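You operate a simulated robot arm through the tools that you are given. There is no shell and no other tool.

The job below is to be done with a simulated robot arm. You get a single attempt, and the scene is never put back.

Task
Set the controls near the top of the grey tote. At the end: the rug end with red trim is set to up; the rug end with white trim is set to up; the beige rug strap is set to up; the white grip lever is switched on; whatever was shut is shut again. Leave all else as you found it, and nothing knocked over. The white grip lever goes clockwise seen from above, to its stop. The beige rug strap goes to its stop. The rug end with white trim goes to its stop. The rug end with red trim goes to its stop.

Only the result counts: the job must be done as asked and must still hold three seconds after the hand-in. Knocking over, shifting, dropping, spilling or breaking anything else fails it.

Robot
A 6-joint arm with a two-finger gripper, fixed in place. Base frame: the origin is on the floor under the middle of its stand, x ahead of it, y to its left, z up. Readings come in mm, degrees, newtons and seconds.
It reaches about 1572 mm from its shoulder. Its first joint turns from -166.0 to 166.0 degrees. Payload 2.45 kg.
The tool frame sits at the grasp point between the pads (the TCP): z along the fingers, y along the line on which they close. The tips reach 20 mm beyond it. The gripper opens to 140 mm; its body begins 168 mm behind the TCP.
Orientation is that of the tool frame in the base frame, as a unit quaternion [x, y, z, w]. With the fingers straight down and closing along the base's y, the tool's x points along the base's -x, its y along +y and its z along -z.

Tools
- The arm moves only by the tool jog_arm. Its argument "plan" is a list of rows, each an object of numbers (a shift or turn left out is 0, a gripper value left out holds the last): "x", "y", "z": the shift along the tool's x, y, z in m; "wx", "wy", "wz": the turn, a rotation vector about the tool's x, y, z in degrees; "gripper": the closure, from 0 (fully open) to 1 (shut). In form: [{"x": .., "y": .., "z": .., "wx": .., "wy": .., "wz": .., "gripper": ..}, ...]. A call has 1 to 20 rows; each row shifts and turns the commanded pose from where the row before left it, along the tool's axes as they then stand. A row lasts 0.2 s, in which the tool goes at most 50 mm and 8.6 degrees; a call with a longer step from one row to the next is refused whole, and so is a gripper value outside its range. Where a pose cannot be reached the arm comes as near as it can. A force on the tool above 40 N (or 10 N above the force at the start of the call, whichever is more), or a blocked arm, ends the call early, and 0.2 s more pass. The fingers move at their own pace (about 45 mm/s each) and stop on an object; they squeeze with about 42 N. The grip force told is the motor's: it shows also when the fingers shut on nothing. Time passes only in rows, and 0.2 s behind the last, so rows that do not move let the fingers close. It gives the time, the measured TCP pose, the force on the tool (base axes), the opening and the grip force at its end, in the units of the frame above (readings bear some noise), with the torque about the TCP (base axes, N m) and any sound that the robot's microphone picked up, and new pictures: "views" is both (left out), scene, wrist or none.
- Cameras (640 x 400 px; columns grow to the right, rows downward): "scene" is fixed at [49, 649.8, 1224.5]; the picture's right is [-0.44, -0.90, 0.00], its down [-0.42, 0.20, -0.88] and it looks along [0.79, -0.39, -0.47] (base axes); focal length 317 px, centre (320, 200). "wrist" rides on the gripper at [78, 11, -209] in the tool frame; the picture's right is [-0.14, 0.99, 0.00], its down [-0.92, -0.13, -0.37] and it looks along [-0.37, -0.05, 0.93] (tool axes); focal length 280 px, centre (320, 200). There is no depth. A picture from a camera that has moved, and an enlarged one, comes with that camera's place and axes in the base frame and with its lens.
- enlarge(camera, box): a new picture of the part [left, top, right, bottom] of that camera's present view, enlarged. It takes no simulated time.
- sign_off(): hands the job in; it is judged then, once.

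Nothing tells you positions but the pictures and the camera data. Unless the task says otherwise, let go and move clear before handing in.

The tools are called after ">>>" as a command line: name --argument value ..., lists and objects as JSON in quotes. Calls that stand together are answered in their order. jog_arm: Moves the arm, as the interface text tells. Its arguments: {"type":"object","properties":{"plan":{"type":"array"},"views":{"type":"string","enum":["both","scene","wrist","none"]}},"required":["plan"]} The other tools are called the same way: enlarge (camera, box) takes an enlarged picture of a part of a camera's view; sign_off () hands the job in.

At the start:

```text
t: 0.0
position: [625.6, 377.0, 922.1]
tool_rot: [0.0, 1.0, 0.0, 0.0]
force: [-0.1, 0.9, 0.0]
torque: [0.02, 0.01, 0.05]
grip_width: 139.8
gripper_force: 0.0
```

scene: 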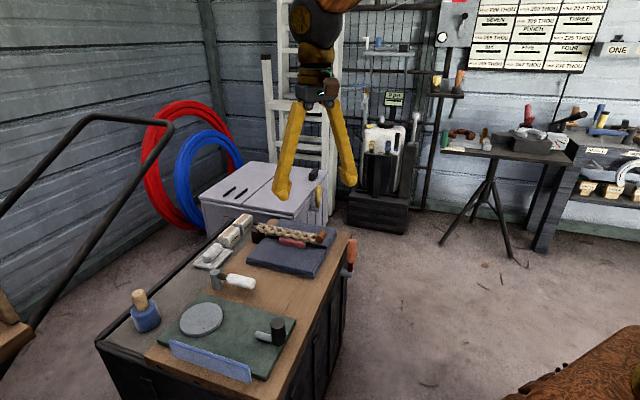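
wrist: 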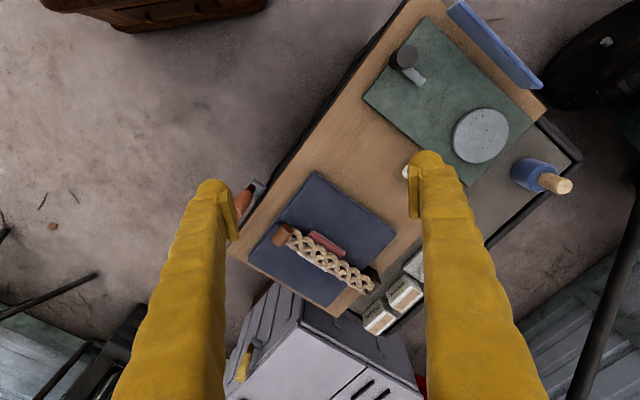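

I see a workbench with a green mat, a blue mat, a braided item, and a grey tote/cabinet behind it. I'll enlarge the pictures to find the tote and its controls.

>>> enlarge --camera "scene" --box '[190, 150, 350, 250]'

>>> enlarge --camera "scene" --box '[90, 200, 370, 400]'

>>> enlarge --camera "wrist" --box '[200, 150, 460, 400]'

>>> enlarge --camera "scene" --box '[340, 80, 640, 260]'

```text
4.00 times, centred on (270, 200) of scene
camera zoom: at [49.0, 649.8, 1224.5], right [-0.44, -0.9, 0.0], down [-0.42, 0.2, -0.88], along [0.79, -0.39, -0.47], focal length 1268 px, centre (520, 200)
```

zoom: 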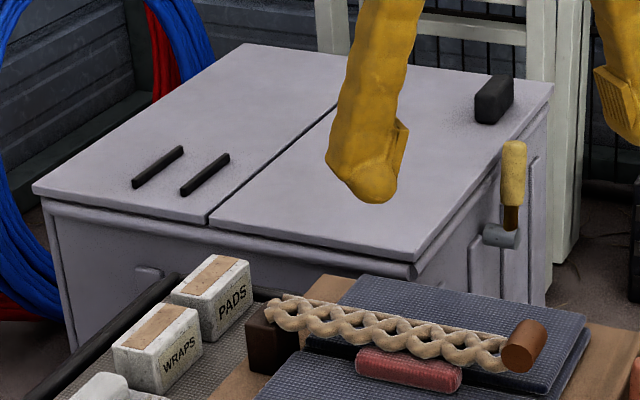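

```text
2.00 times, centred on (230, 300) of scene
camera zoom: at [49.0, 649.8, 1224.5], right [-0.44, -0.9, 0.0], down [-0.42, 0.2, -0.88], along [0.79, -0.39, -0.47], focal length 634 px, centre (500, 0)
```

zoom: 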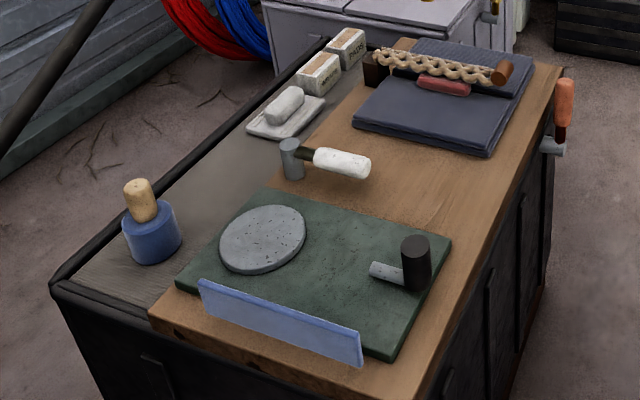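

```text
1.60 times, centred on (330, 275) of wrist
camera zoom: at [545.2, 388.6, 1131.5], right [0.14, 0.99, 0.0], down [0.92, -0.13, 0.37], along [0.37, -0.05, -0.93], focal length 449 px, centre (304, 80)
```

zoom: 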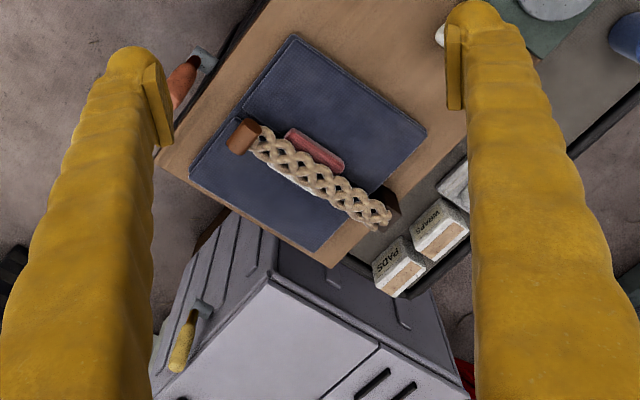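

```text
2.13 times, centred on (490, 170) of scene
camera zoom: at [49.0, 649.8, 1224.5], right [-0.44, -0.9, 0.0], down [-0.42, 0.2, -0.88], along [0.79, -0.39, -0.47], focal length 677 px, centre (-43, 264)
```

zoom: 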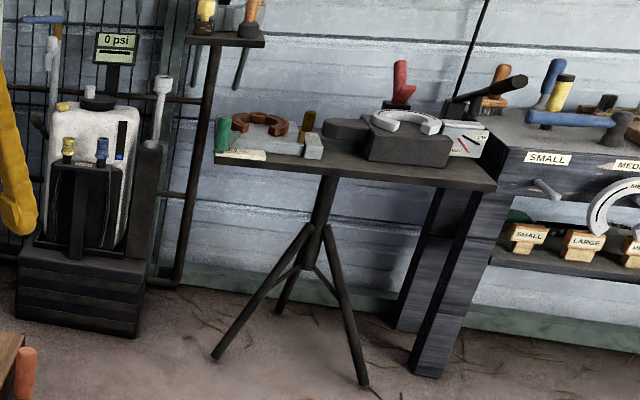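

>>> enlarge --camera "wrist" --box '[240, 160, 400, 310]'

>>> enlarge --camera "scene" --box '[230, 205, 350, 290]'

>>> enlarge --camera "wrist" --box '[340, 0, 600, 220]'

>>> enlarge --camera "scene" --box '[180, 240, 300, 315]'

```text
2.67 times, centred on (320, 235) of wrist
camera zoom: at [545.2, 388.6, 1131.5], right [0.14, 0.99, 0.0], down [0.92, -0.13, 0.37], along [0.37, -0.05, -0.93], focal length 748 px, centre (320, 107)
```

zoom: 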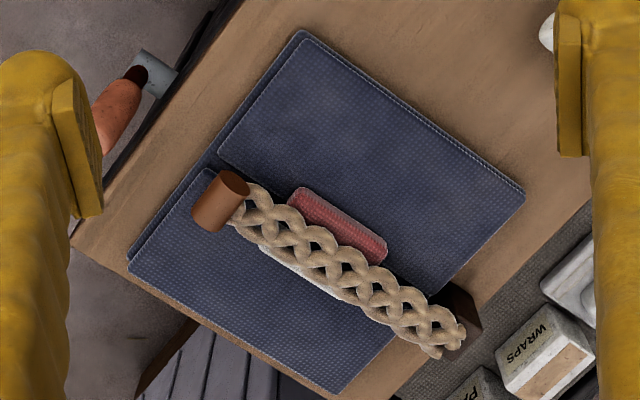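

```text
4.71 times, centred on (290, 248) of scene
camera zoom: at [49.0, 649.8, 1224.5], right [-0.44, -0.9, 0.0], down [-0.42, 0.2, -0.88], along [0.79, -0.39, -0.47], focal length 1492 px, centre (461, -24)
```

zoom: 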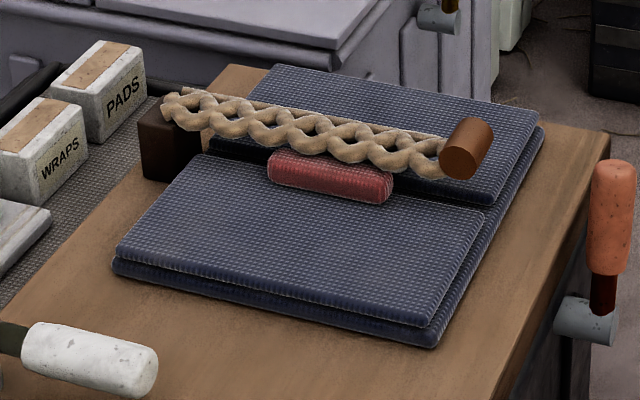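

```text
1.82 times, centred on (470, 110) of wrist
camera zoom: at [545.2, 388.6, 1131.5], right [0.14, 0.99, 0.0], down [0.92, -0.13, 0.37], along [0.37, -0.05, -0.93], focal length 510 px, centre (47, 364)
```

zoom: 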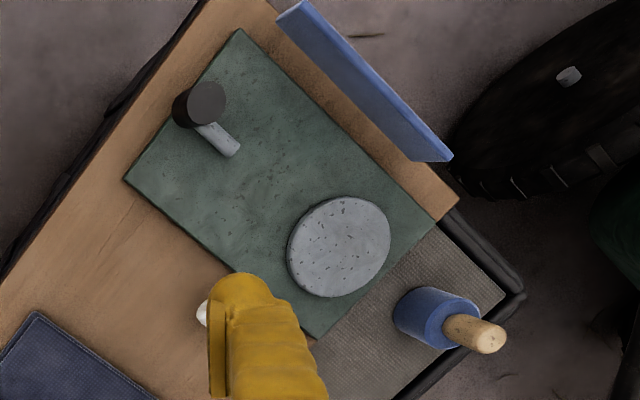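

```text
5.33 times, centred on (240, 278) of scene
camera zoom: at [49.0, 649.8, 1224.5], right [-0.44, -0.9, 0.0], down [-0.42, 0.2, -0.88], along [0.79, -0.39, -0.47], focal length 1691 px, centre (747, -213)
```

zoom: 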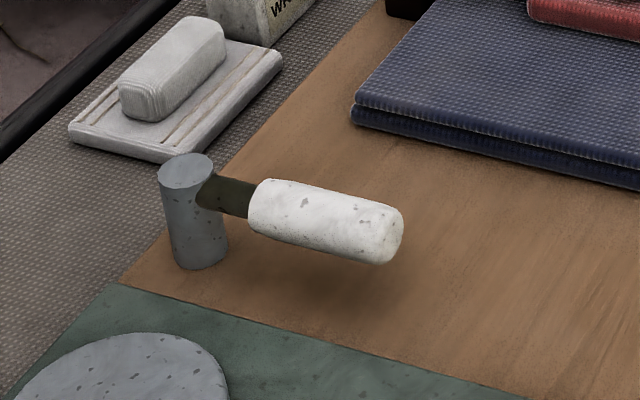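

The rug lies folded on the bench with its two ends meeting under a braided beige strap, and the white grip lever stands beside it. I'll turn the tool to line up with the bench and look straight at the rug before touching anything.

>>> jog_arm --plan '[{"wz": -8}, {"wz": -8}, {"wz": -8}, {"wz": -8}, {"wz": -8}, {"wz": -8}, {"wz": -7}, {}]' --views "both"

```text
t: 1.8
position: [625.7, 377.5, 920.8]
tool_rot: [-0.463, 0.886, 0.0, 0.0]
force: [0.5, 0.8, -0.1]
torque: [0.0, 0.02, 0.03]
grip_width: 140.2
gripper_force: 0.0
camera wrist: at [569.8, 320.0, 1131.5], right [-0.73, 0.68, 0.0], down [0.63, 0.68, 0.37], along [0.25, 0.27, -0.93], focal length 280 px, centre (320, 200)
```

scene: 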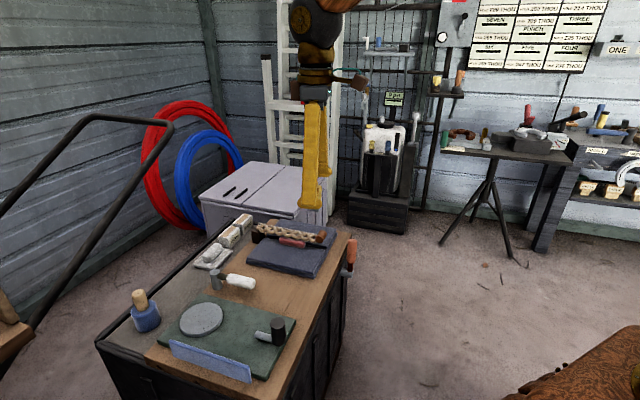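
wrist: 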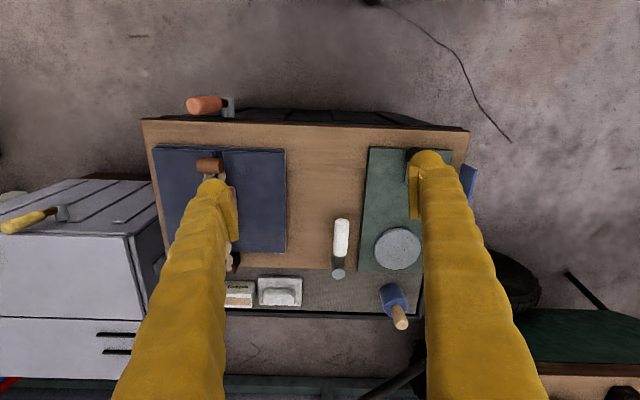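

>>> enlarge --camera "wrist" --box '[140, 90, 480, 330]'

>>> enlarge --camera "wrist" --box '[140, 120, 300, 270]'

>>> enlarge --camera "wrist" --box '[0, 160, 160, 400]'

>>> enlarge --camera "scene" --box '[190, 200, 350, 300]'

```text
1.67 times, centred on (310, 210) of wrist
camera zoom: at [569.8, 320.0, 1131.5], right [-0.73, 0.68, 0.0], down [0.63, 0.68, 0.37], along [0.25, 0.27, -0.93], focal length 467 px, centre (337, 183)
```

zoom: 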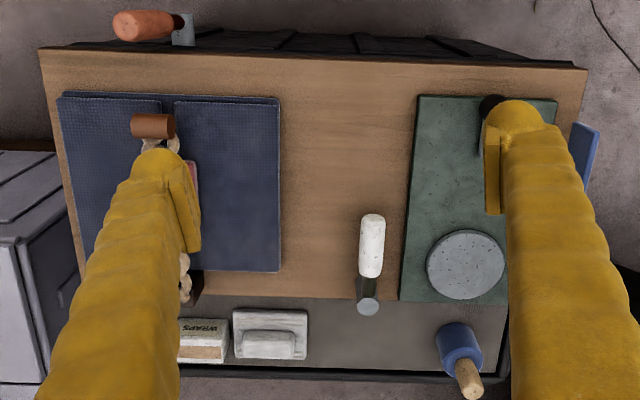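

```text
2.67 times, centred on (220, 195) of wrist
camera zoom: at [569.8, 320.0, 1131.5], right [-0.73, 0.68, 0.0], down [0.63, 0.68, 0.37], along [0.25, 0.27, -0.93], focal length 748 px, centre (587, 213)
```

zoom: 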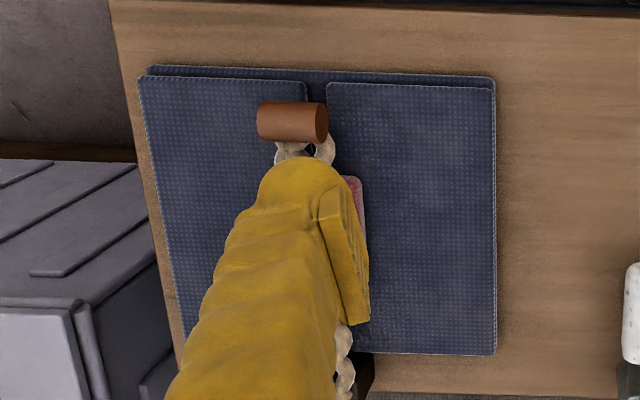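

```text
1.67 times, centred on (80, 280) of wrist
camera zoom: at [569.8, 320.0, 1131.5], right [-0.73, 0.68, 0.0], down [0.63, 0.68, 0.37], along [0.25, 0.27, -0.93], focal length 467 px, centre (720, 67)
```

zoom: 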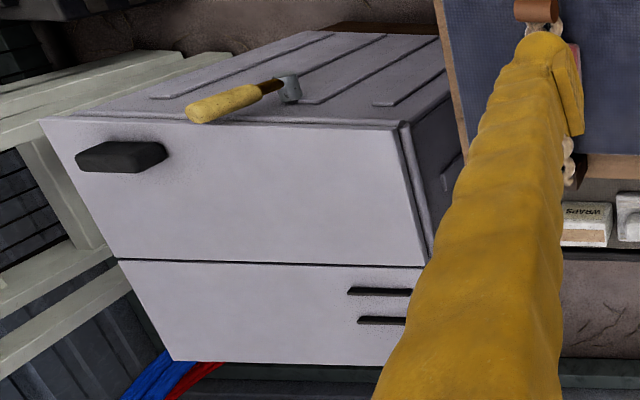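

```text
4.00 times, centred on (270, 250) of scene
camera zoom: at [49.0, 649.8, 1224.5], right [-0.44, -0.9, 0.0], down [-0.42, 0.2, -0.88], along [0.79, -0.39, -0.47], focal length 1268 px, centre (520, 0)
```

zoom: 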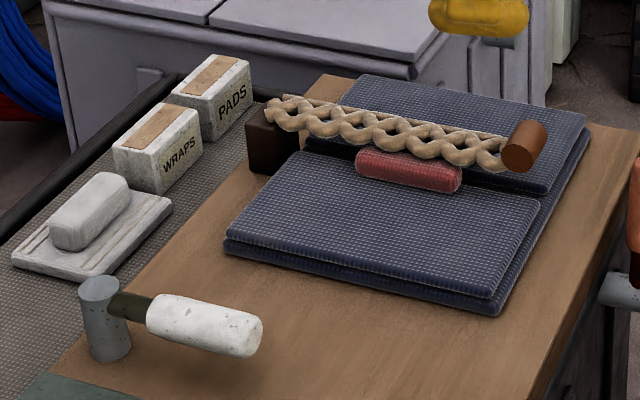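

The tool is now nearly square to the bench. I put the strap's brown end at about (799, 280, 650) and its hinge block near (945, 440), so I'll move above the brown end with the fingers straddling it and look again.

>>> jog_arm --plan '[{"wz": 4.5}, {"wz": 4.5}, {"x": -0.01, "y": -0.0385, "z": 0.024}, {"x": -0.01, "y": -0.0385, "z": 0.024}, {"x": -0.01, "y": -0.0385, "z": 0.024}, {"x": -0.01, "y": -0.0385, "z": 0.024}, {"x": -0.01, "y": -0.0385, "z": 0.024}, {}]' --views "both"

```text
t: 3.6
position: [799.0, 281.0, 802.6]
tool_rot: [-0.391, 0.92, 0.0, 0.001]
force: [-0.1, 0.4, -0.2]
torque: [0.03, -0.03, -0.01]
grip_width: 140.1
gripper_force: 0.0
camera wrist: at [734.7, 232.2, 1011.8], right [-0.62, 0.79, 0.0], down [0.73, 0.57, 0.37], along [0.29, 0.23, -0.93], focal length 280 px, centre (320, 200)
```

scene: 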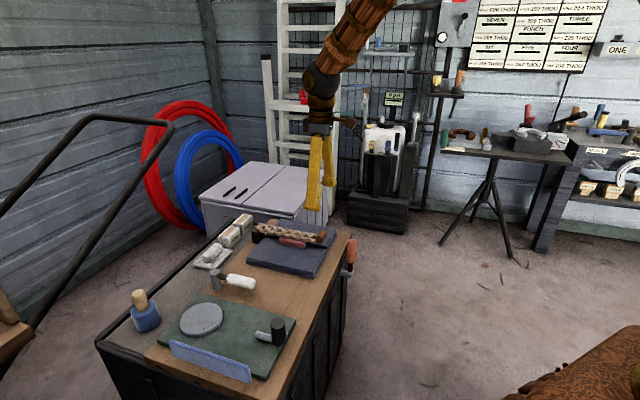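
wrist: 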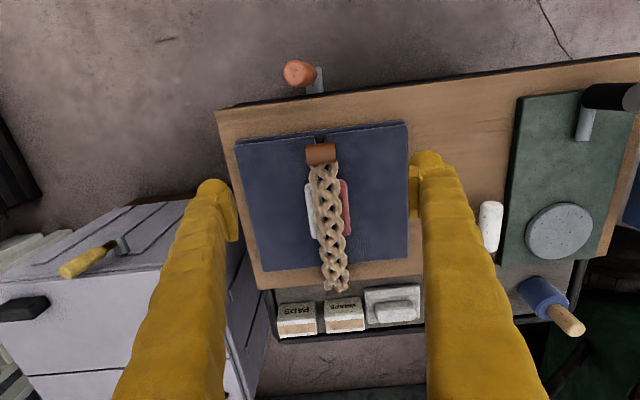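

>>> enlarge --camera "wrist" --box '[220, 110, 440, 310]'

>>> enlarge --camera "wrist" --box '[280, 120, 380, 200]'

```text
2.00 times, centred on (330, 210) of wrist
camera zoom: at [734.7, 232.2, 1011.8], right [-0.62, 0.79, 0.0], down [0.73, 0.57, 0.37], along [0.29, 0.23, -0.93], focal length 561 px, centre (300, 180)
```

zoom: 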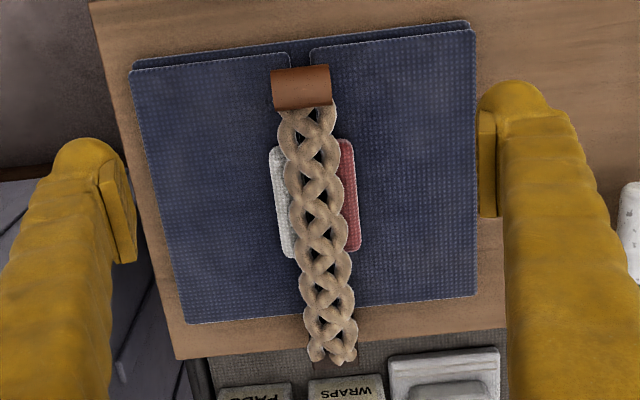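

```text
5.00 times, centred on (330, 160) of wrist
camera zoom: at [734.7, 232.2, 1011.8], right [-0.62, 0.79, 0.0], down [0.73, 0.57, 0.37], along [0.29, 0.23, -0.93], focal length 1402 px, centre (270, 400)
```

zoom: 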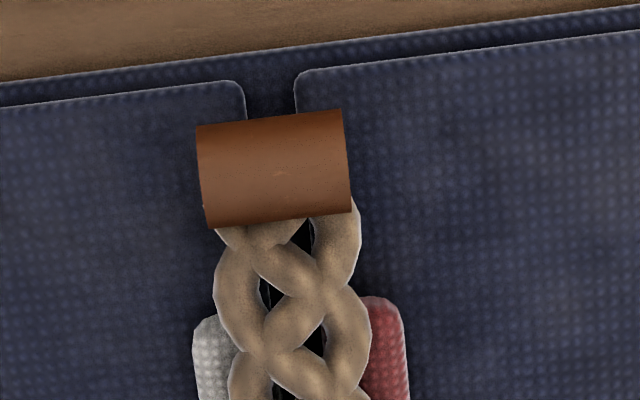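

The brown end sits centred under the gripper and lines up with it. I'll go down to about 50 mm above it and check the centring between the fingers.

>>> jog_arm --plan '[{"x": 0.001, "y": 0.002, "z": 0.034}, {"z": 0.034}, {"z": 0.034}, {}]' --views "both"

>>> enlarge --camera "wrist" --box '[240, 120, 400, 240]'

>>> enlarge --camera "scene" --box '[230, 180, 350, 260]'

```text
t: 4.6
position: [795.6, 278.6, 701.9]
tool_rot: [-0.391, 0.92, 0.001, 0.0]
force: [0.5, -0.1, 0.2]
torque: [0.0, 0.01, 0.02]
grip_width: 140.0
gripper_force: 0.0
camera wrist: at [732.1, 231.4, 911.6], right [-0.62, 0.79, 0.0], down [0.73, 0.57, 0.37], along [0.29, 0.23, -0.93], focal length 280 px, centre (320, 200)
```

scene: 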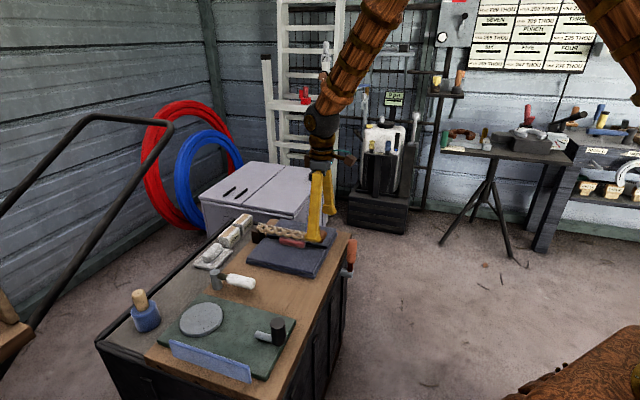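
wrist: 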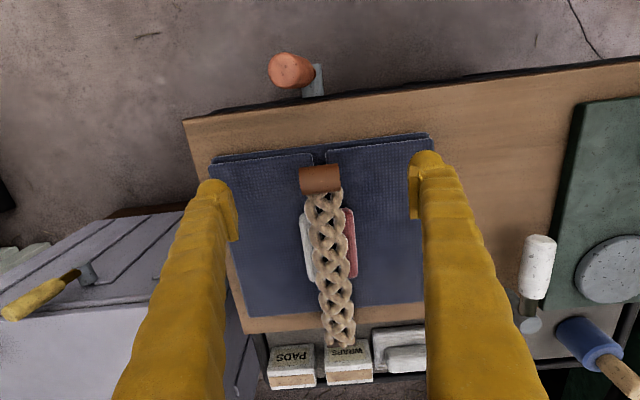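

```text
3.33 times, centred on (320, 180) of wrist
camera zoom: at [732.1, 231.4, 911.6], right [-0.62, 0.79, 0.0], down [0.73, 0.57, 0.37], along [0.29, 0.23, -0.93], focal length 935 px, centre (320, 267)
```

zoom: 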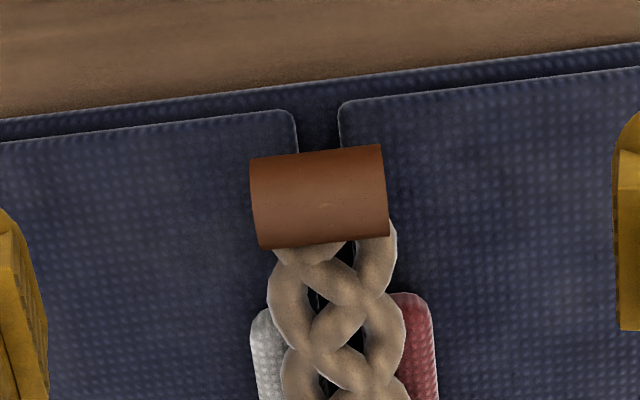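

```text
5.00 times, centred on (290, 220) of scene
camera zoom: at [49.0, 649.8, 1224.5], right [-0.44, -0.9, 0.0], down [-0.42, 0.2, -0.88], along [0.79, -0.39, -0.47], focal length 1586 px, centre (470, 100)
```

zoom: 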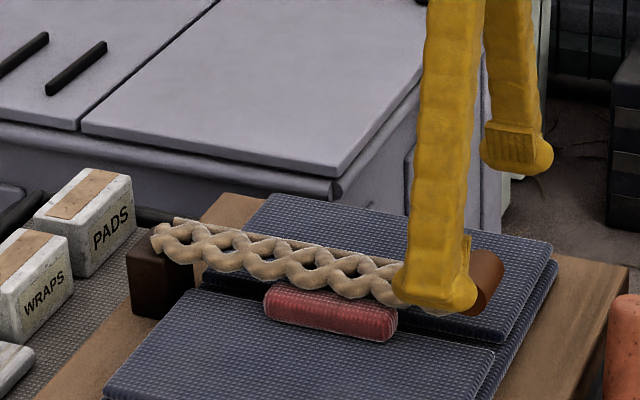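

>>> jog_arm --plan '[{"x": -0.003, "z": 0.017}, {"z": 0.017}, {"z": 0.016}, {"gripper": 0.5}, {"gripper": 0.7}, {"gripper": 0.75}, {"gripper": 0.8}, {"gripper": 0.85}, {"gripper": 0.9}, {"gripper": 1.0}, {}, {}]' --views "both"

>>> enlarge --camera "scene" --box '[230, 180, 350, 260]'

```text
t: 7.2
position: [798.1, 283.1, 651.0]
tool_rot: [-0.391, 0.921, 0.0, 0.0]
force: [10.1, -12.2, -0.2]
torque: [-0.12, -0.04, -0.82]
grip_width: 44.1
gripper_force: 44.7
camera wrist: at [734.4, 233.8, 860.3], right [-0.62, 0.79, 0.0], down [0.73, 0.57, 0.37], along [0.29, 0.23, -0.93], focal length 280 px, centre (320, 200)
```

scene: 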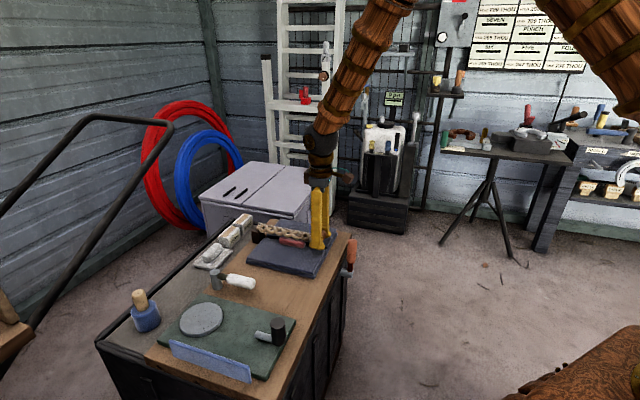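
wrist: 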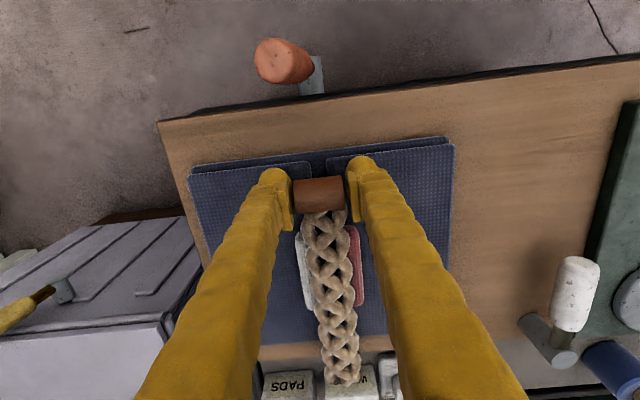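

```text
5.00 times, centred on (290, 220) of scene
camera zoom: at [49.0, 649.8, 1224.5], right [-0.44, -0.9, 0.0], down [-0.42, 0.2, -0.88], along [0.79, -0.39, -0.47], focal length 1586 px, centre (470, 100)
```

zoom: 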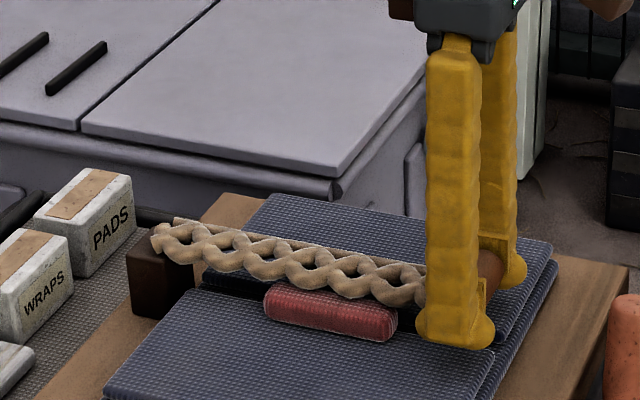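

>>> jog_arm --plan '[{"y": -0.001}, {"x": -0.0015, "z": -0.0144}, {"x": -0.0025, "z": -0.0142}, {"x": -0.0035, "z": -0.0141}, {"x": -0.0045, "z": -0.0137}, {}]' --views "both"

>>> enlarge --camera "scene" --box '[230, 180, 350, 260]'

```text
t: 8.8
position: [806.0, 289.9, 707.3]
tool_rot: [-0.391, 0.92, -0.001, -0.002]
force: [-3.2, -3.3, 4.0]
torque: [0.21, -0.71, -0.58]
grip_width: 44.1
gripper_force: 44.9
stopped in row 6: the force on the tool passed its limit at 41 N (the readings are from after the stop); the commanded pose is now the measured one
camera wrist: at [742.4, 241.5, 916.4], right [-0.62, 0.79, 0.0], down [0.73, 0.57, 0.37], along [0.29, 0.23, -0.93], focal length 280 px, centre (320, 200)
```

scene: 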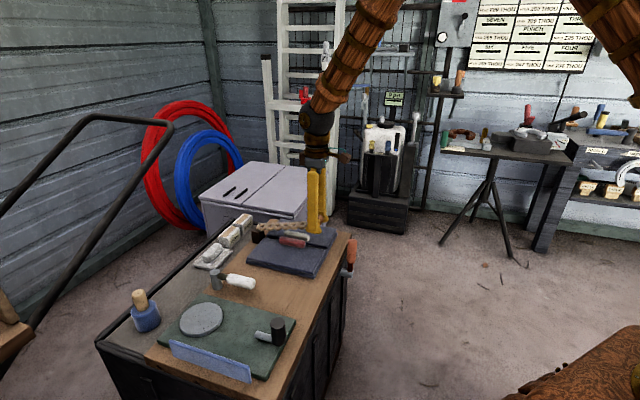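
wrist: 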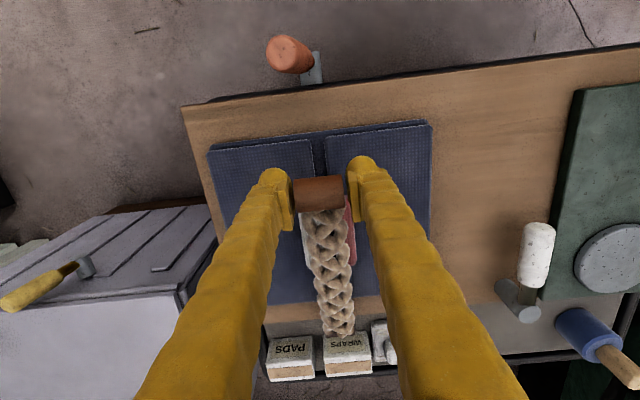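

```text
5.00 times, centred on (290, 220) of scene
camera zoom: at [49.0, 649.8, 1224.5], right [-0.44, -0.9, 0.0], down [-0.42, 0.2, -0.88], along [0.79, -0.39, -0.47], focal length 1586 px, centre (470, 100)
```

zoom: 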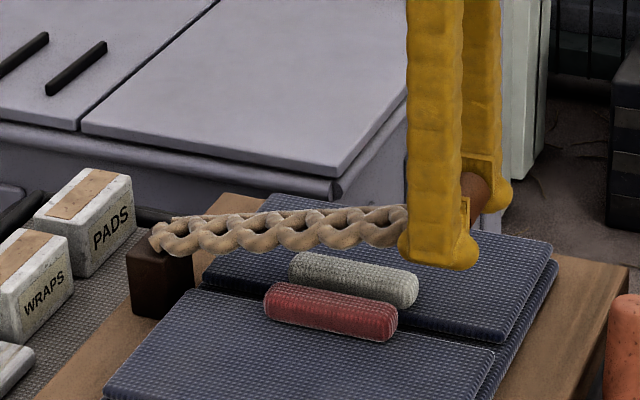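

The strap swings up with the gripper, and the white and red trims are now visible beneath it. I'll carry on along the arc in smaller steps.

>>> jog_arm --plan '[{"x": -0.0044, "z": -0.0118}, {"x": -0.0051, "z": -0.0116}, {"x": -0.0058, "z": -0.0113}, {"x": -0.0064, "z": -0.0108}, {"x": -0.0071, "z": -0.0105}, {"x": -0.0078, "z": -0.01}, {"x": -0.0083, "z": -0.0095}, {}]' --views "both"

>>> enlarge --camera "scene" --box '[230, 160, 350, 250]'

```text
t: 10.6
position: [837.6, 322.1, 783.3]
tool_rot: [-0.391, 0.921, 0.0, -0.001]
force: [5.5, -14.4, 1.2]
torque: [-0.54, 0.38, 0.05]
grip_width: 43.8
gripper_force: 44.6
camera wrist: at [774.3, 273.8, 993.0], right [-0.62, 0.79, 0.0], down [0.73, 0.57, 0.37], along [0.29, 0.23, -0.93], focal length 280 px, centre (320, 200)
```

scene: 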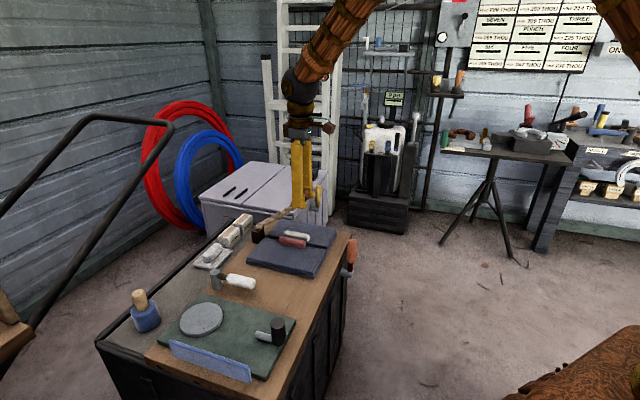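
wrist: 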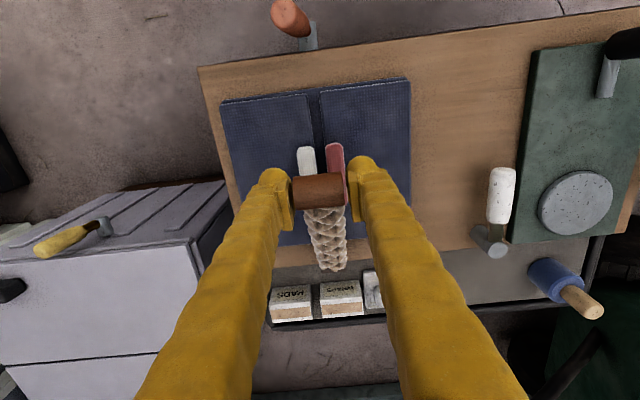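

```text
4.44 times, centred on (290, 205) of scene
camera zoom: at [49.0, 649.8, 1224.5], right [-0.44, -0.9, 0.0], down [-0.42, 0.2, -0.88], along [0.79, -0.39, -0.47], focal length 1410 px, centre (453, 178)
```

zoom: 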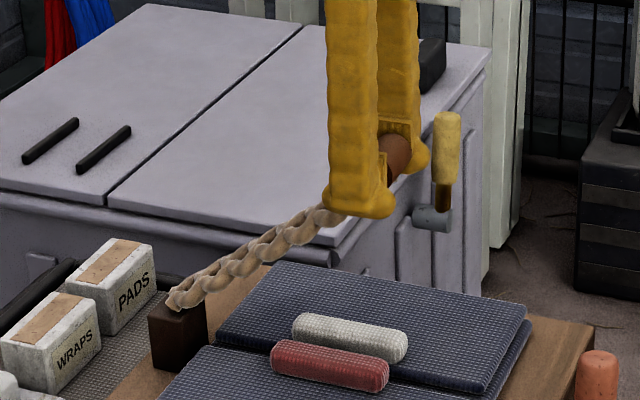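

>>> jog_arm --plan '[{"x": -0.0089, "y": -0.0008, "z": -0.009}, {"x": -0.0094, "y": -0.0004, "z": -0.0084}, {"x": -0.01, "y": -0.0003, "z": -0.0078}, {"x": -0.0104, "y": -0.0003, "z": -0.0072}, {"x": -0.0108, "y": -0.0003, "z": -0.0066}, {"x": -0.0112, "y": -0.0003, "z": -0.0058}, {"x": -0.0115, "y": -0.0003, "z": -0.0052}, {"x": -0.0118, "y": -0.0003, "z": -0.0045}, {}]' --views "both"

>>> enlarge --camera "scene" --box '[230, 150, 350, 250]'

```text
t: 11.6
position: [865.5, 350.4, 818.1]
tool_rot: [-0.391, 0.92, 0.0, -0.002]
force: [-3.2, -2.3, 9.9]
torque: [0.14, -0.2, -0.01]
grip_width: 44.0
gripper_force: 44.7
stopped in row 5: the force on the tool passed its limit at 42 N (the readings are from after the stop); the commanded pose is now the measured one
camera wrist: at [803.0, 302.1, 1027.2], right [-0.62, 0.79, 0.0], down [0.73, 0.57, 0.37], along [0.29, 0.23, -0.93], focal length 280 px, centre (320, 200)
```

scene: 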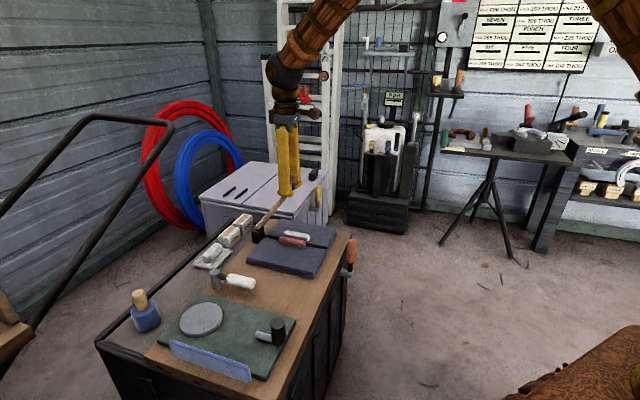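
wrist: 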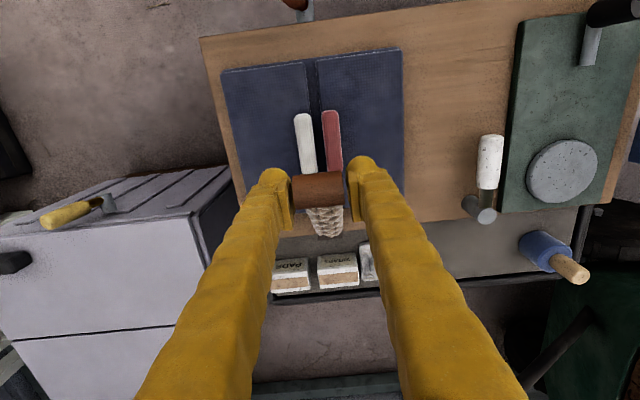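

```text
4.00 times, centred on (290, 200) of scene
camera zoom: at [49.0, 649.8, 1224.5], right [-0.44, -0.9, 0.0], down [-0.42, 0.2, -0.88], along [0.79, -0.39, -0.47], focal length 1268 px, centre (440, 200)
```

zoom: 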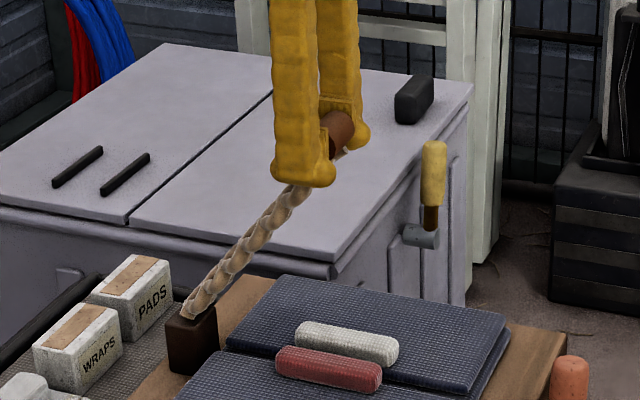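

>>> jog_arm --plan '[{"x": -0.006, "z": -0.0044}, {"x": -0.0061, "z": -0.0042}, {"x": -0.0062, "z": -0.0038}, {"x": -0.0063, "z": -0.0036}, {}]' --views "scene"

>>> enlarge --camera "scene" --box '[230, 150, 350, 250]'

```text
t: 12.8
position: [883.4, 366.5, 832.8]
tool_rot: [-0.39, 0.921, 0.0, -0.001]
force: [-2.0, -17.5, 12.0]
torque: [-0.73, 1.06, -0.03]
grip_width: 44.3
gripper_force: 45.2
```

scene: 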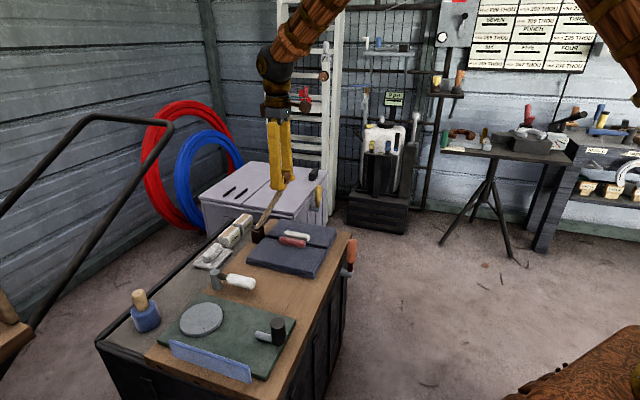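

```text
4.00 times, centred on (290, 200) of scene
camera zoom: at [49.0, 649.8, 1224.5], right [-0.44, -0.9, 0.0], down [-0.42, 0.2, -0.88], along [0.79, -0.39, -0.47], focal length 1268 px, centre (440, 200)
```

zoom: 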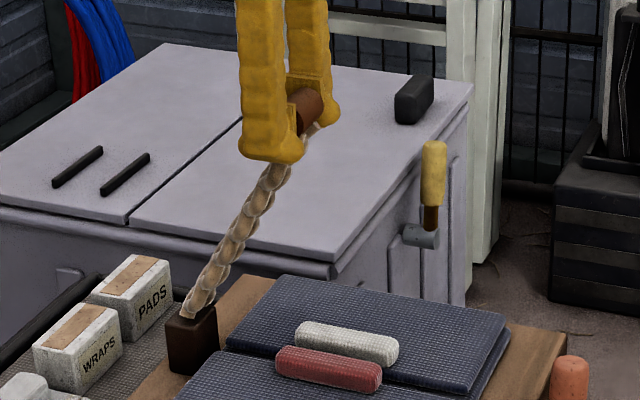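

>>> jog_arm --plan '[{"x": -0.0097, "y": -0.0012, "z": -0.0052}, {"x": -0.0102, "y": -0.0003, "z": -0.0045}, {"x": -0.0104, "y": -0.0003, "z": -0.0037}, {"x": -0.0107, "y": -0.0003, "z": -0.003}, {"x": -0.0108, "y": -0.0003, "z": -0.0023}, {"x": -0.0109, "y": -0.0003, "z": -0.0016}, {"x": -0.011, "z": -0.001}, {}]' --views "scene"

>>> enlarge --camera "scene" --box '[230, 150, 350, 250]'

```text
t: 14.4
position: [933.5, 417.2, 855.0]
tool_rot: [-0.391, 0.92, 0.0, -0.002]
force: [-4.2, 1.6, 5.7]
torque: [0.06, 0.21, -0.41]
grip_width: 43.7
gripper_force: 45.1
stopped in row 7: the force on the tool passed its limit at 44 N (the readings are from after the stop); the commanded pose is now the measured one
```

scene: 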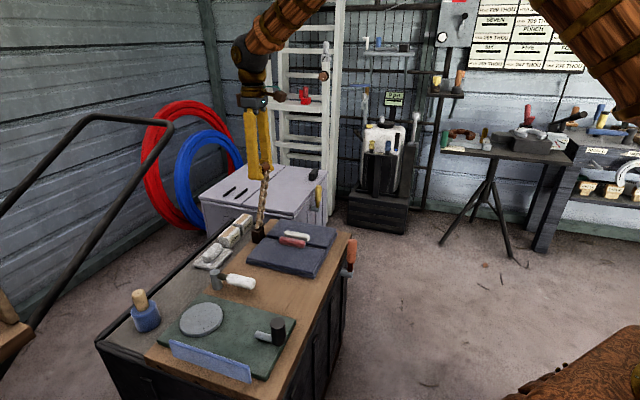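

```text
4.00 times, centred on (290, 200) of scene
camera zoom: at [49.0, 649.8, 1224.5], right [-0.44, -0.9, 0.0], down [-0.42, 0.2, -0.88], along [0.79, -0.39, -0.47], focal length 1268 px, centre (440, 200)
```

zoom: 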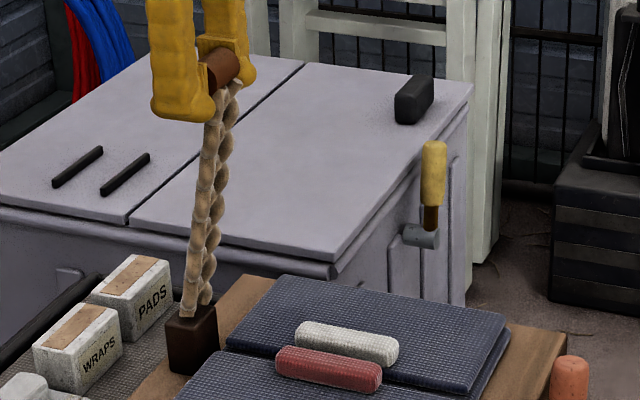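

>>> jog_arm --plan '[{"x": -0.006, "z": -0.0006}, {"x": -0.006, "z": -0.0004}, {}]' --views "none"

```text
t: 15.2
position: [942.3, 426.5, 856.1]
tool_rot: [-0.391, 0.92, 0.001, -0.001]
force: [-6.5, -4.3, 25.4]
torque: [-0.54, 0.87, -0.46]
grip_width: 43.4
gripper_force: 45.1
```

>>> jog_arm --plan '[{"z": -0.002}, {"x": -0.006}, {"x": -0.006, "z": 0.0003}, {"x": -0.006, "z": 0.0006}, {}]' --views "scene"

>>> enlarge --camera "scene" --box '[230, 150, 350, 250]'

```text
t: 16.4
position: [955.5, 439.3, 857.9]
tool_rot: [-0.39, 0.921, 0.001, 0.0]
force: [-5.5, 0.8, 23.5]
torque: [-0.42, 0.57, -0.73]
grip_width: 43.5
gripper_force: 44.9
```

scene: 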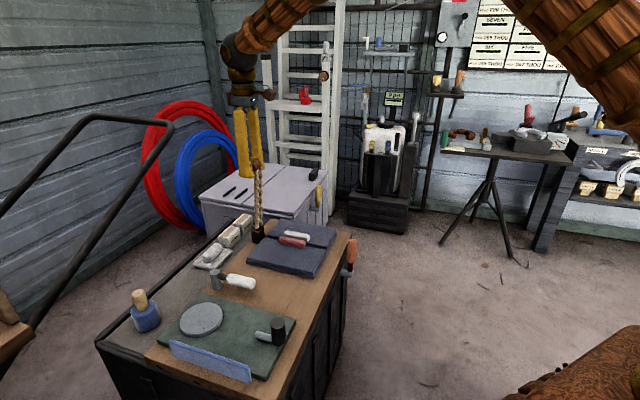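

```text
4.00 times, centred on (290, 200) of scene
camera zoom: at [49.0, 649.8, 1224.5], right [-0.44, -0.9, 0.0], down [-0.42, 0.2, -0.88], along [0.79, -0.39, -0.47], focal length 1268 px, centre (440, 200)
```

zoom: 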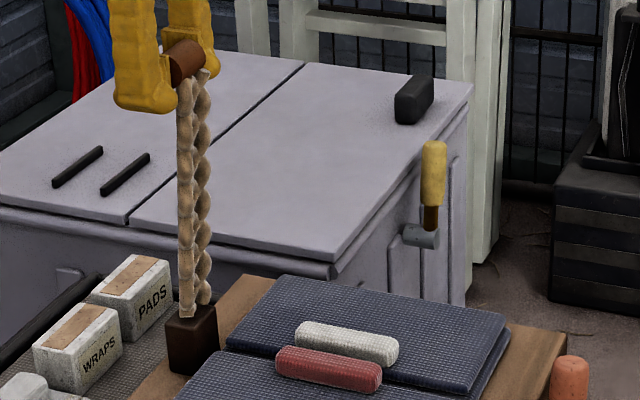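

>>> jog_arm --plan '[{"z": -0.0015}, {"x": -0.006, "z": -0.0002}, {"x": -0.006, "z": 0.0}, {"x": -0.006, "z": 0.0003}, {}]' --views "scene"

>>> enlarge --camera "scene" --box '[230, 150, 350, 250]'

```text
t: 17.6
position: [968.0, 451.6, 857.4]
tool_rot: [-0.391, 0.921, 0.0, -0.002]
force: [6.2, -11.9, -9.6]
torque: [-0.08, 0.68, -0.55]
grip_width: 43.7
gripper_force: 45.3
```

scene: 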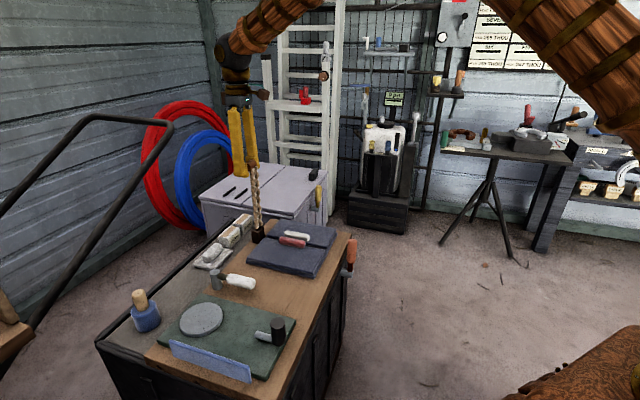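

```text
4.00 times, centred on (290, 200) of scene
camera zoom: at [49.0, 649.8, 1224.5], right [-0.44, -0.9, 0.0], down [-0.42, 0.2, -0.88], along [0.79, -0.39, -0.47], focal length 1268 px, centre (440, 200)
```

zoom: 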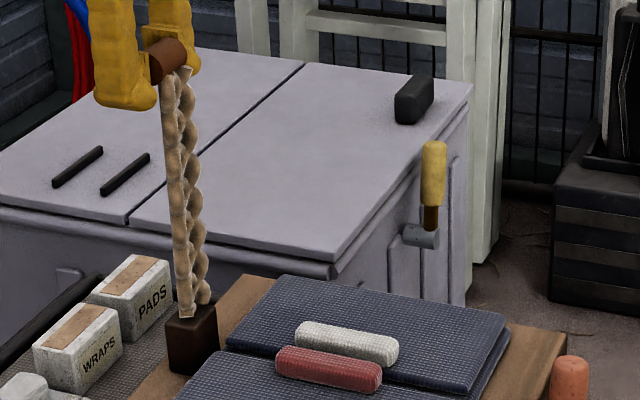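

>>> jog_arm --plan '[{"y": -0.001, "z": 0.0005}, {"x": -0.006, "z": 0.0006}, {"x": -0.006, "z": 0.0008}, {"x": -0.006, "z": 0.001}, {"x": -0.006, "z": 0.0011}, {}]' --views "scene"

>>> enlarge --camera "scene" --box '[230, 150, 350, 250]'

```text
t: 19.0
position: [984.3, 469.1, 856.1]
tool_rot: [-0.391, 0.92, 0.001, 0.0]
force: [-6.5, 7.1, 12.5]
torque: [-0.41, 0.19, -0.73]
grip_width: 43.3
gripper_force: 44.8
```

scene: 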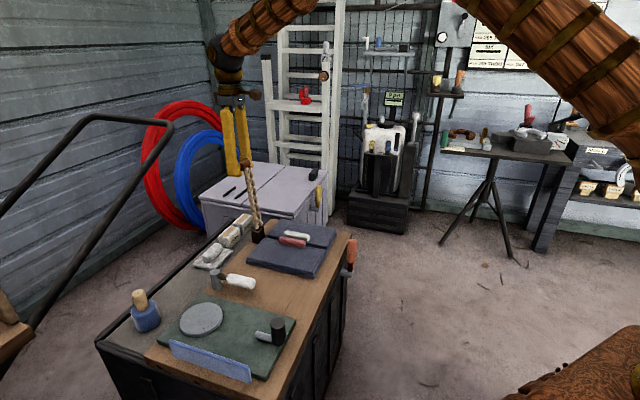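

```text
4.00 times, centred on (290, 200) of scene
camera zoom: at [49.0, 649.8, 1224.5], right [-0.44, -0.9, 0.0], down [-0.42, 0.2, -0.88], along [0.79, -0.39, -0.47], focal length 1268 px, centre (440, 200)
```

zoom: 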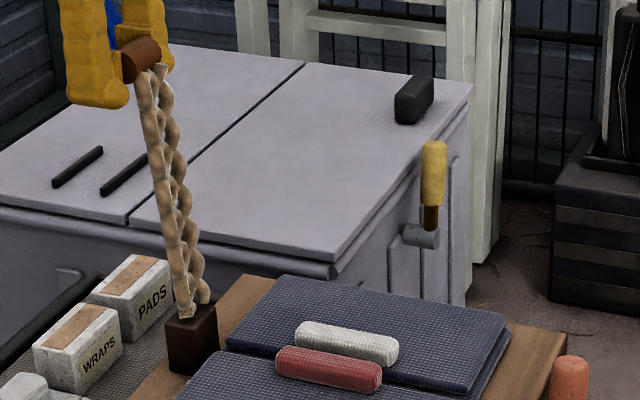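

>>> jog_arm --plan '[{"x": -0.007, "z": 0.0005}, {"x": -0.007, "z": 0.0015}, {"x": -0.007, "z": 0.0019}, {"x": -0.007, "z": 0.0022}, {}]' --views "scene"

>>> enlarge --camera "scene" --box '[230, 150, 350, 250]'

```text
t: 20.0
position: [1000.8, 485.2, 850.5]
tool_rot: [-0.39, 0.921, 0.001, -0.004]
force: [-17.1, -8.6, 10.8]
torque: [0.06, -0.49, -0.69]
grip_width: 43.8
gripper_force: 44.9
stopped in row 5: the force on the tool passed its limit at 47 N (the readings are from after the stop); the commanded pose is now the measured one
```

scene: 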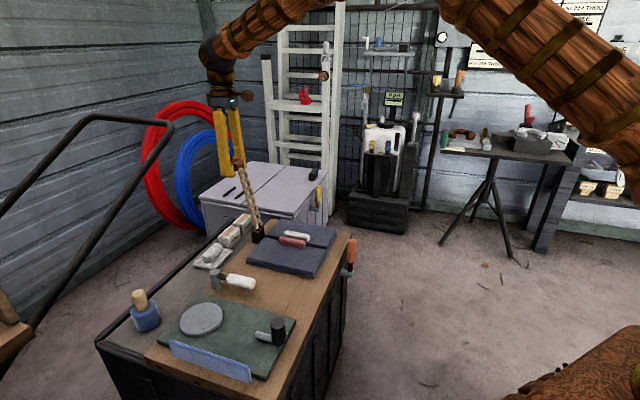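

```text
4.00 times, centred on (290, 200) of scene
camera zoom: at [49.0, 649.8, 1224.5], right [-0.44, -0.9, 0.0], down [-0.42, 0.2, -0.88], along [0.79, -0.39, -0.47], focal length 1268 px, centre (440, 200)
```

zoom: 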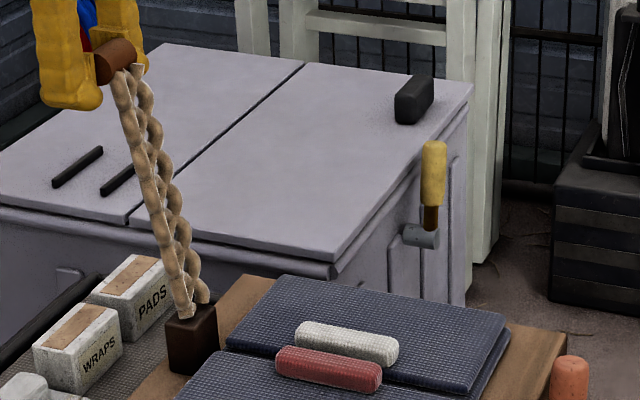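

>>> jog_arm --plan '[{"x": -0.003, "z": 0.0008}, {"x": -0.003, "z": 0.0008}, {"x": -0.003, "z": 0.0009}, {}]' --views "scene"

>>> enlarge --camera "scene" --box '[230, 150, 350, 250]'

```text
t: 20.4
position: [1002.2, 485.6, 850.8]
tool_rot: [-0.39, 0.921, 0.0, -0.005]
force: [-20.1, -11.2, 9.5]
torque: [0.06, -0.5, -0.71]
grip_width: 43.6
gripper_force: 45.2
stopped in row 1: the force on the tool passed its limit at 43 N (the readings are from after the stop); the commanded pose is now the measured one
```

scene: 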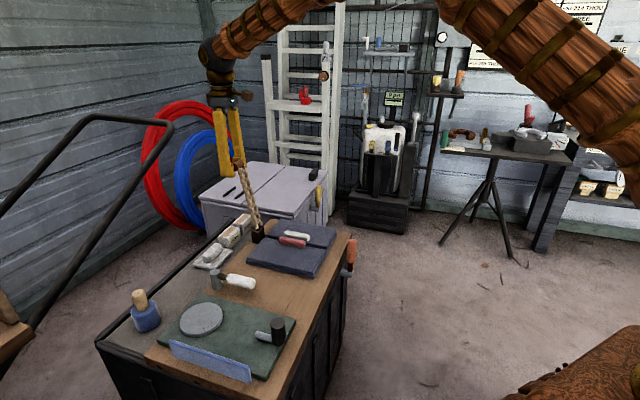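

```text
4.00 times, centred on (290, 200) of scene
camera zoom: at [49.0, 649.8, 1224.5], right [-0.44, -0.9, 0.0], down [-0.42, 0.2, -0.88], along [0.79, -0.39, -0.47], focal length 1268 px, centre (440, 200)
```

zoom: 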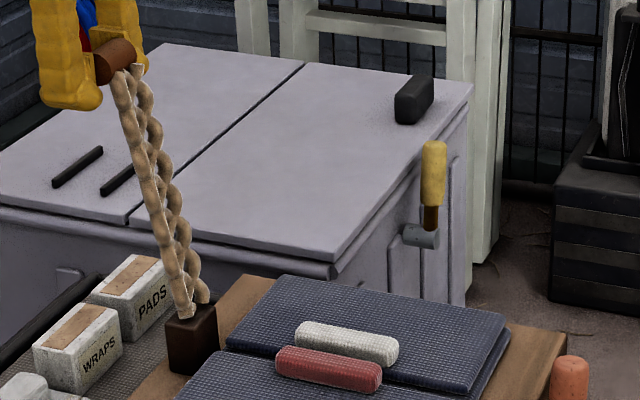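

The strap now leans past vertical and won't move any further, so I take it to be at its stop. I'll open the gripper, back off upward and check that the strap stays put.

>>> jog_arm --plan '[{"gripper": 0.6}, {"gripper": 0.5}, {"gripper": 0.4}, {"gripper": 0.4}, {"z": -0.02}, {"z": -0.04}, {"z": -0.04}, {"x": 0.04}, {"x": 0.04}, {}]' --views "both"

>>> enlarge --camera "scene" --box '[210, 150, 350, 260]'

>>> enlarge --camera "wrist" --box '[180, 0, 500, 250]'

```text
t: 22.6
position: [948.2, 428.8, 951.3]
tool_rot: [-0.389, 0.921, 0.0, -0.004]
force: [-0.6, -0.7, 0.5]
torque: [0.01, -0.01, 0.02]
grip_width: 83.9
gripper_force: 0.1
camera wrist: at [886.4, 379.8, 1161.4], right [-0.62, 0.79, 0.0], down [0.73, 0.57, 0.36], along [0.28, 0.22, -0.93], focal length 280 px, centre (320, 200)
```

scene: 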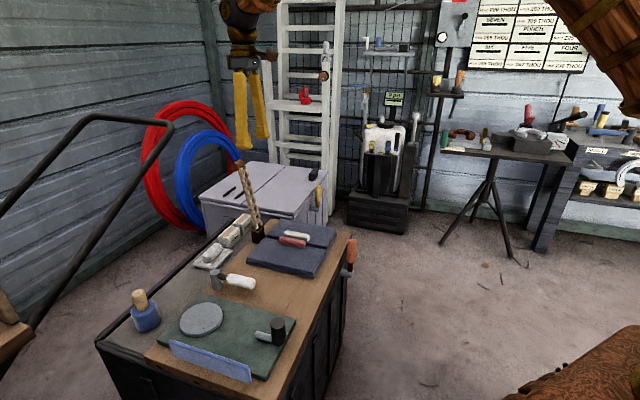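
wrist: 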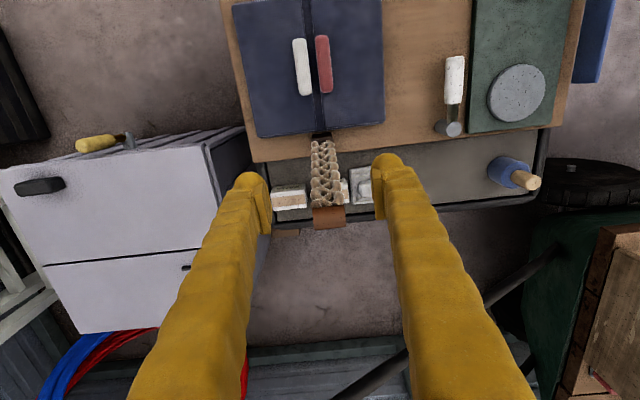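

```text
3.64 times, centred on (280, 205) of scene
camera zoom: at [49.0, 649.8, 1224.5], right [-0.44, -0.9, 0.0], down [-0.42, 0.2, -0.88], along [0.79, -0.39, -0.47], focal length 1153 px, centre (466, 182)
```

zoom: 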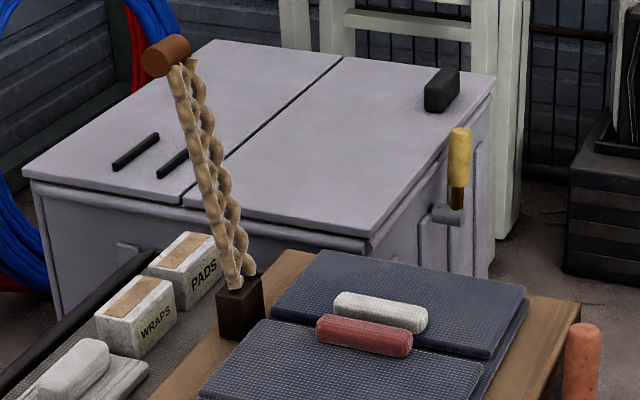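

```text
1.60 times, centred on (340, 125) of wrist
camera zoom: at [886.4, 379.8, 1161.4], right [-0.62, 0.79, 0.0], down [0.73, 0.57, 0.36], along [0.28, 0.22, -0.93], focal length 449 px, centre (288, 320)
```

zoom: 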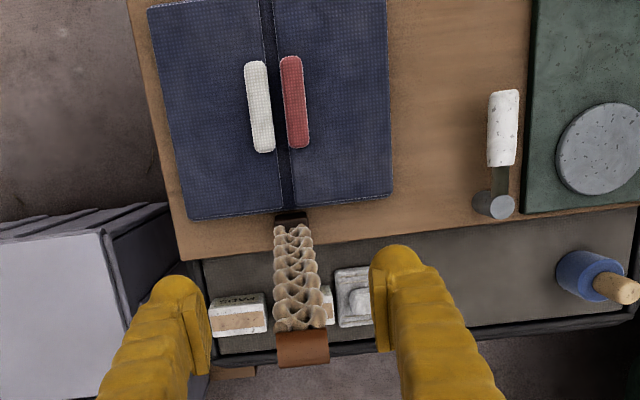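

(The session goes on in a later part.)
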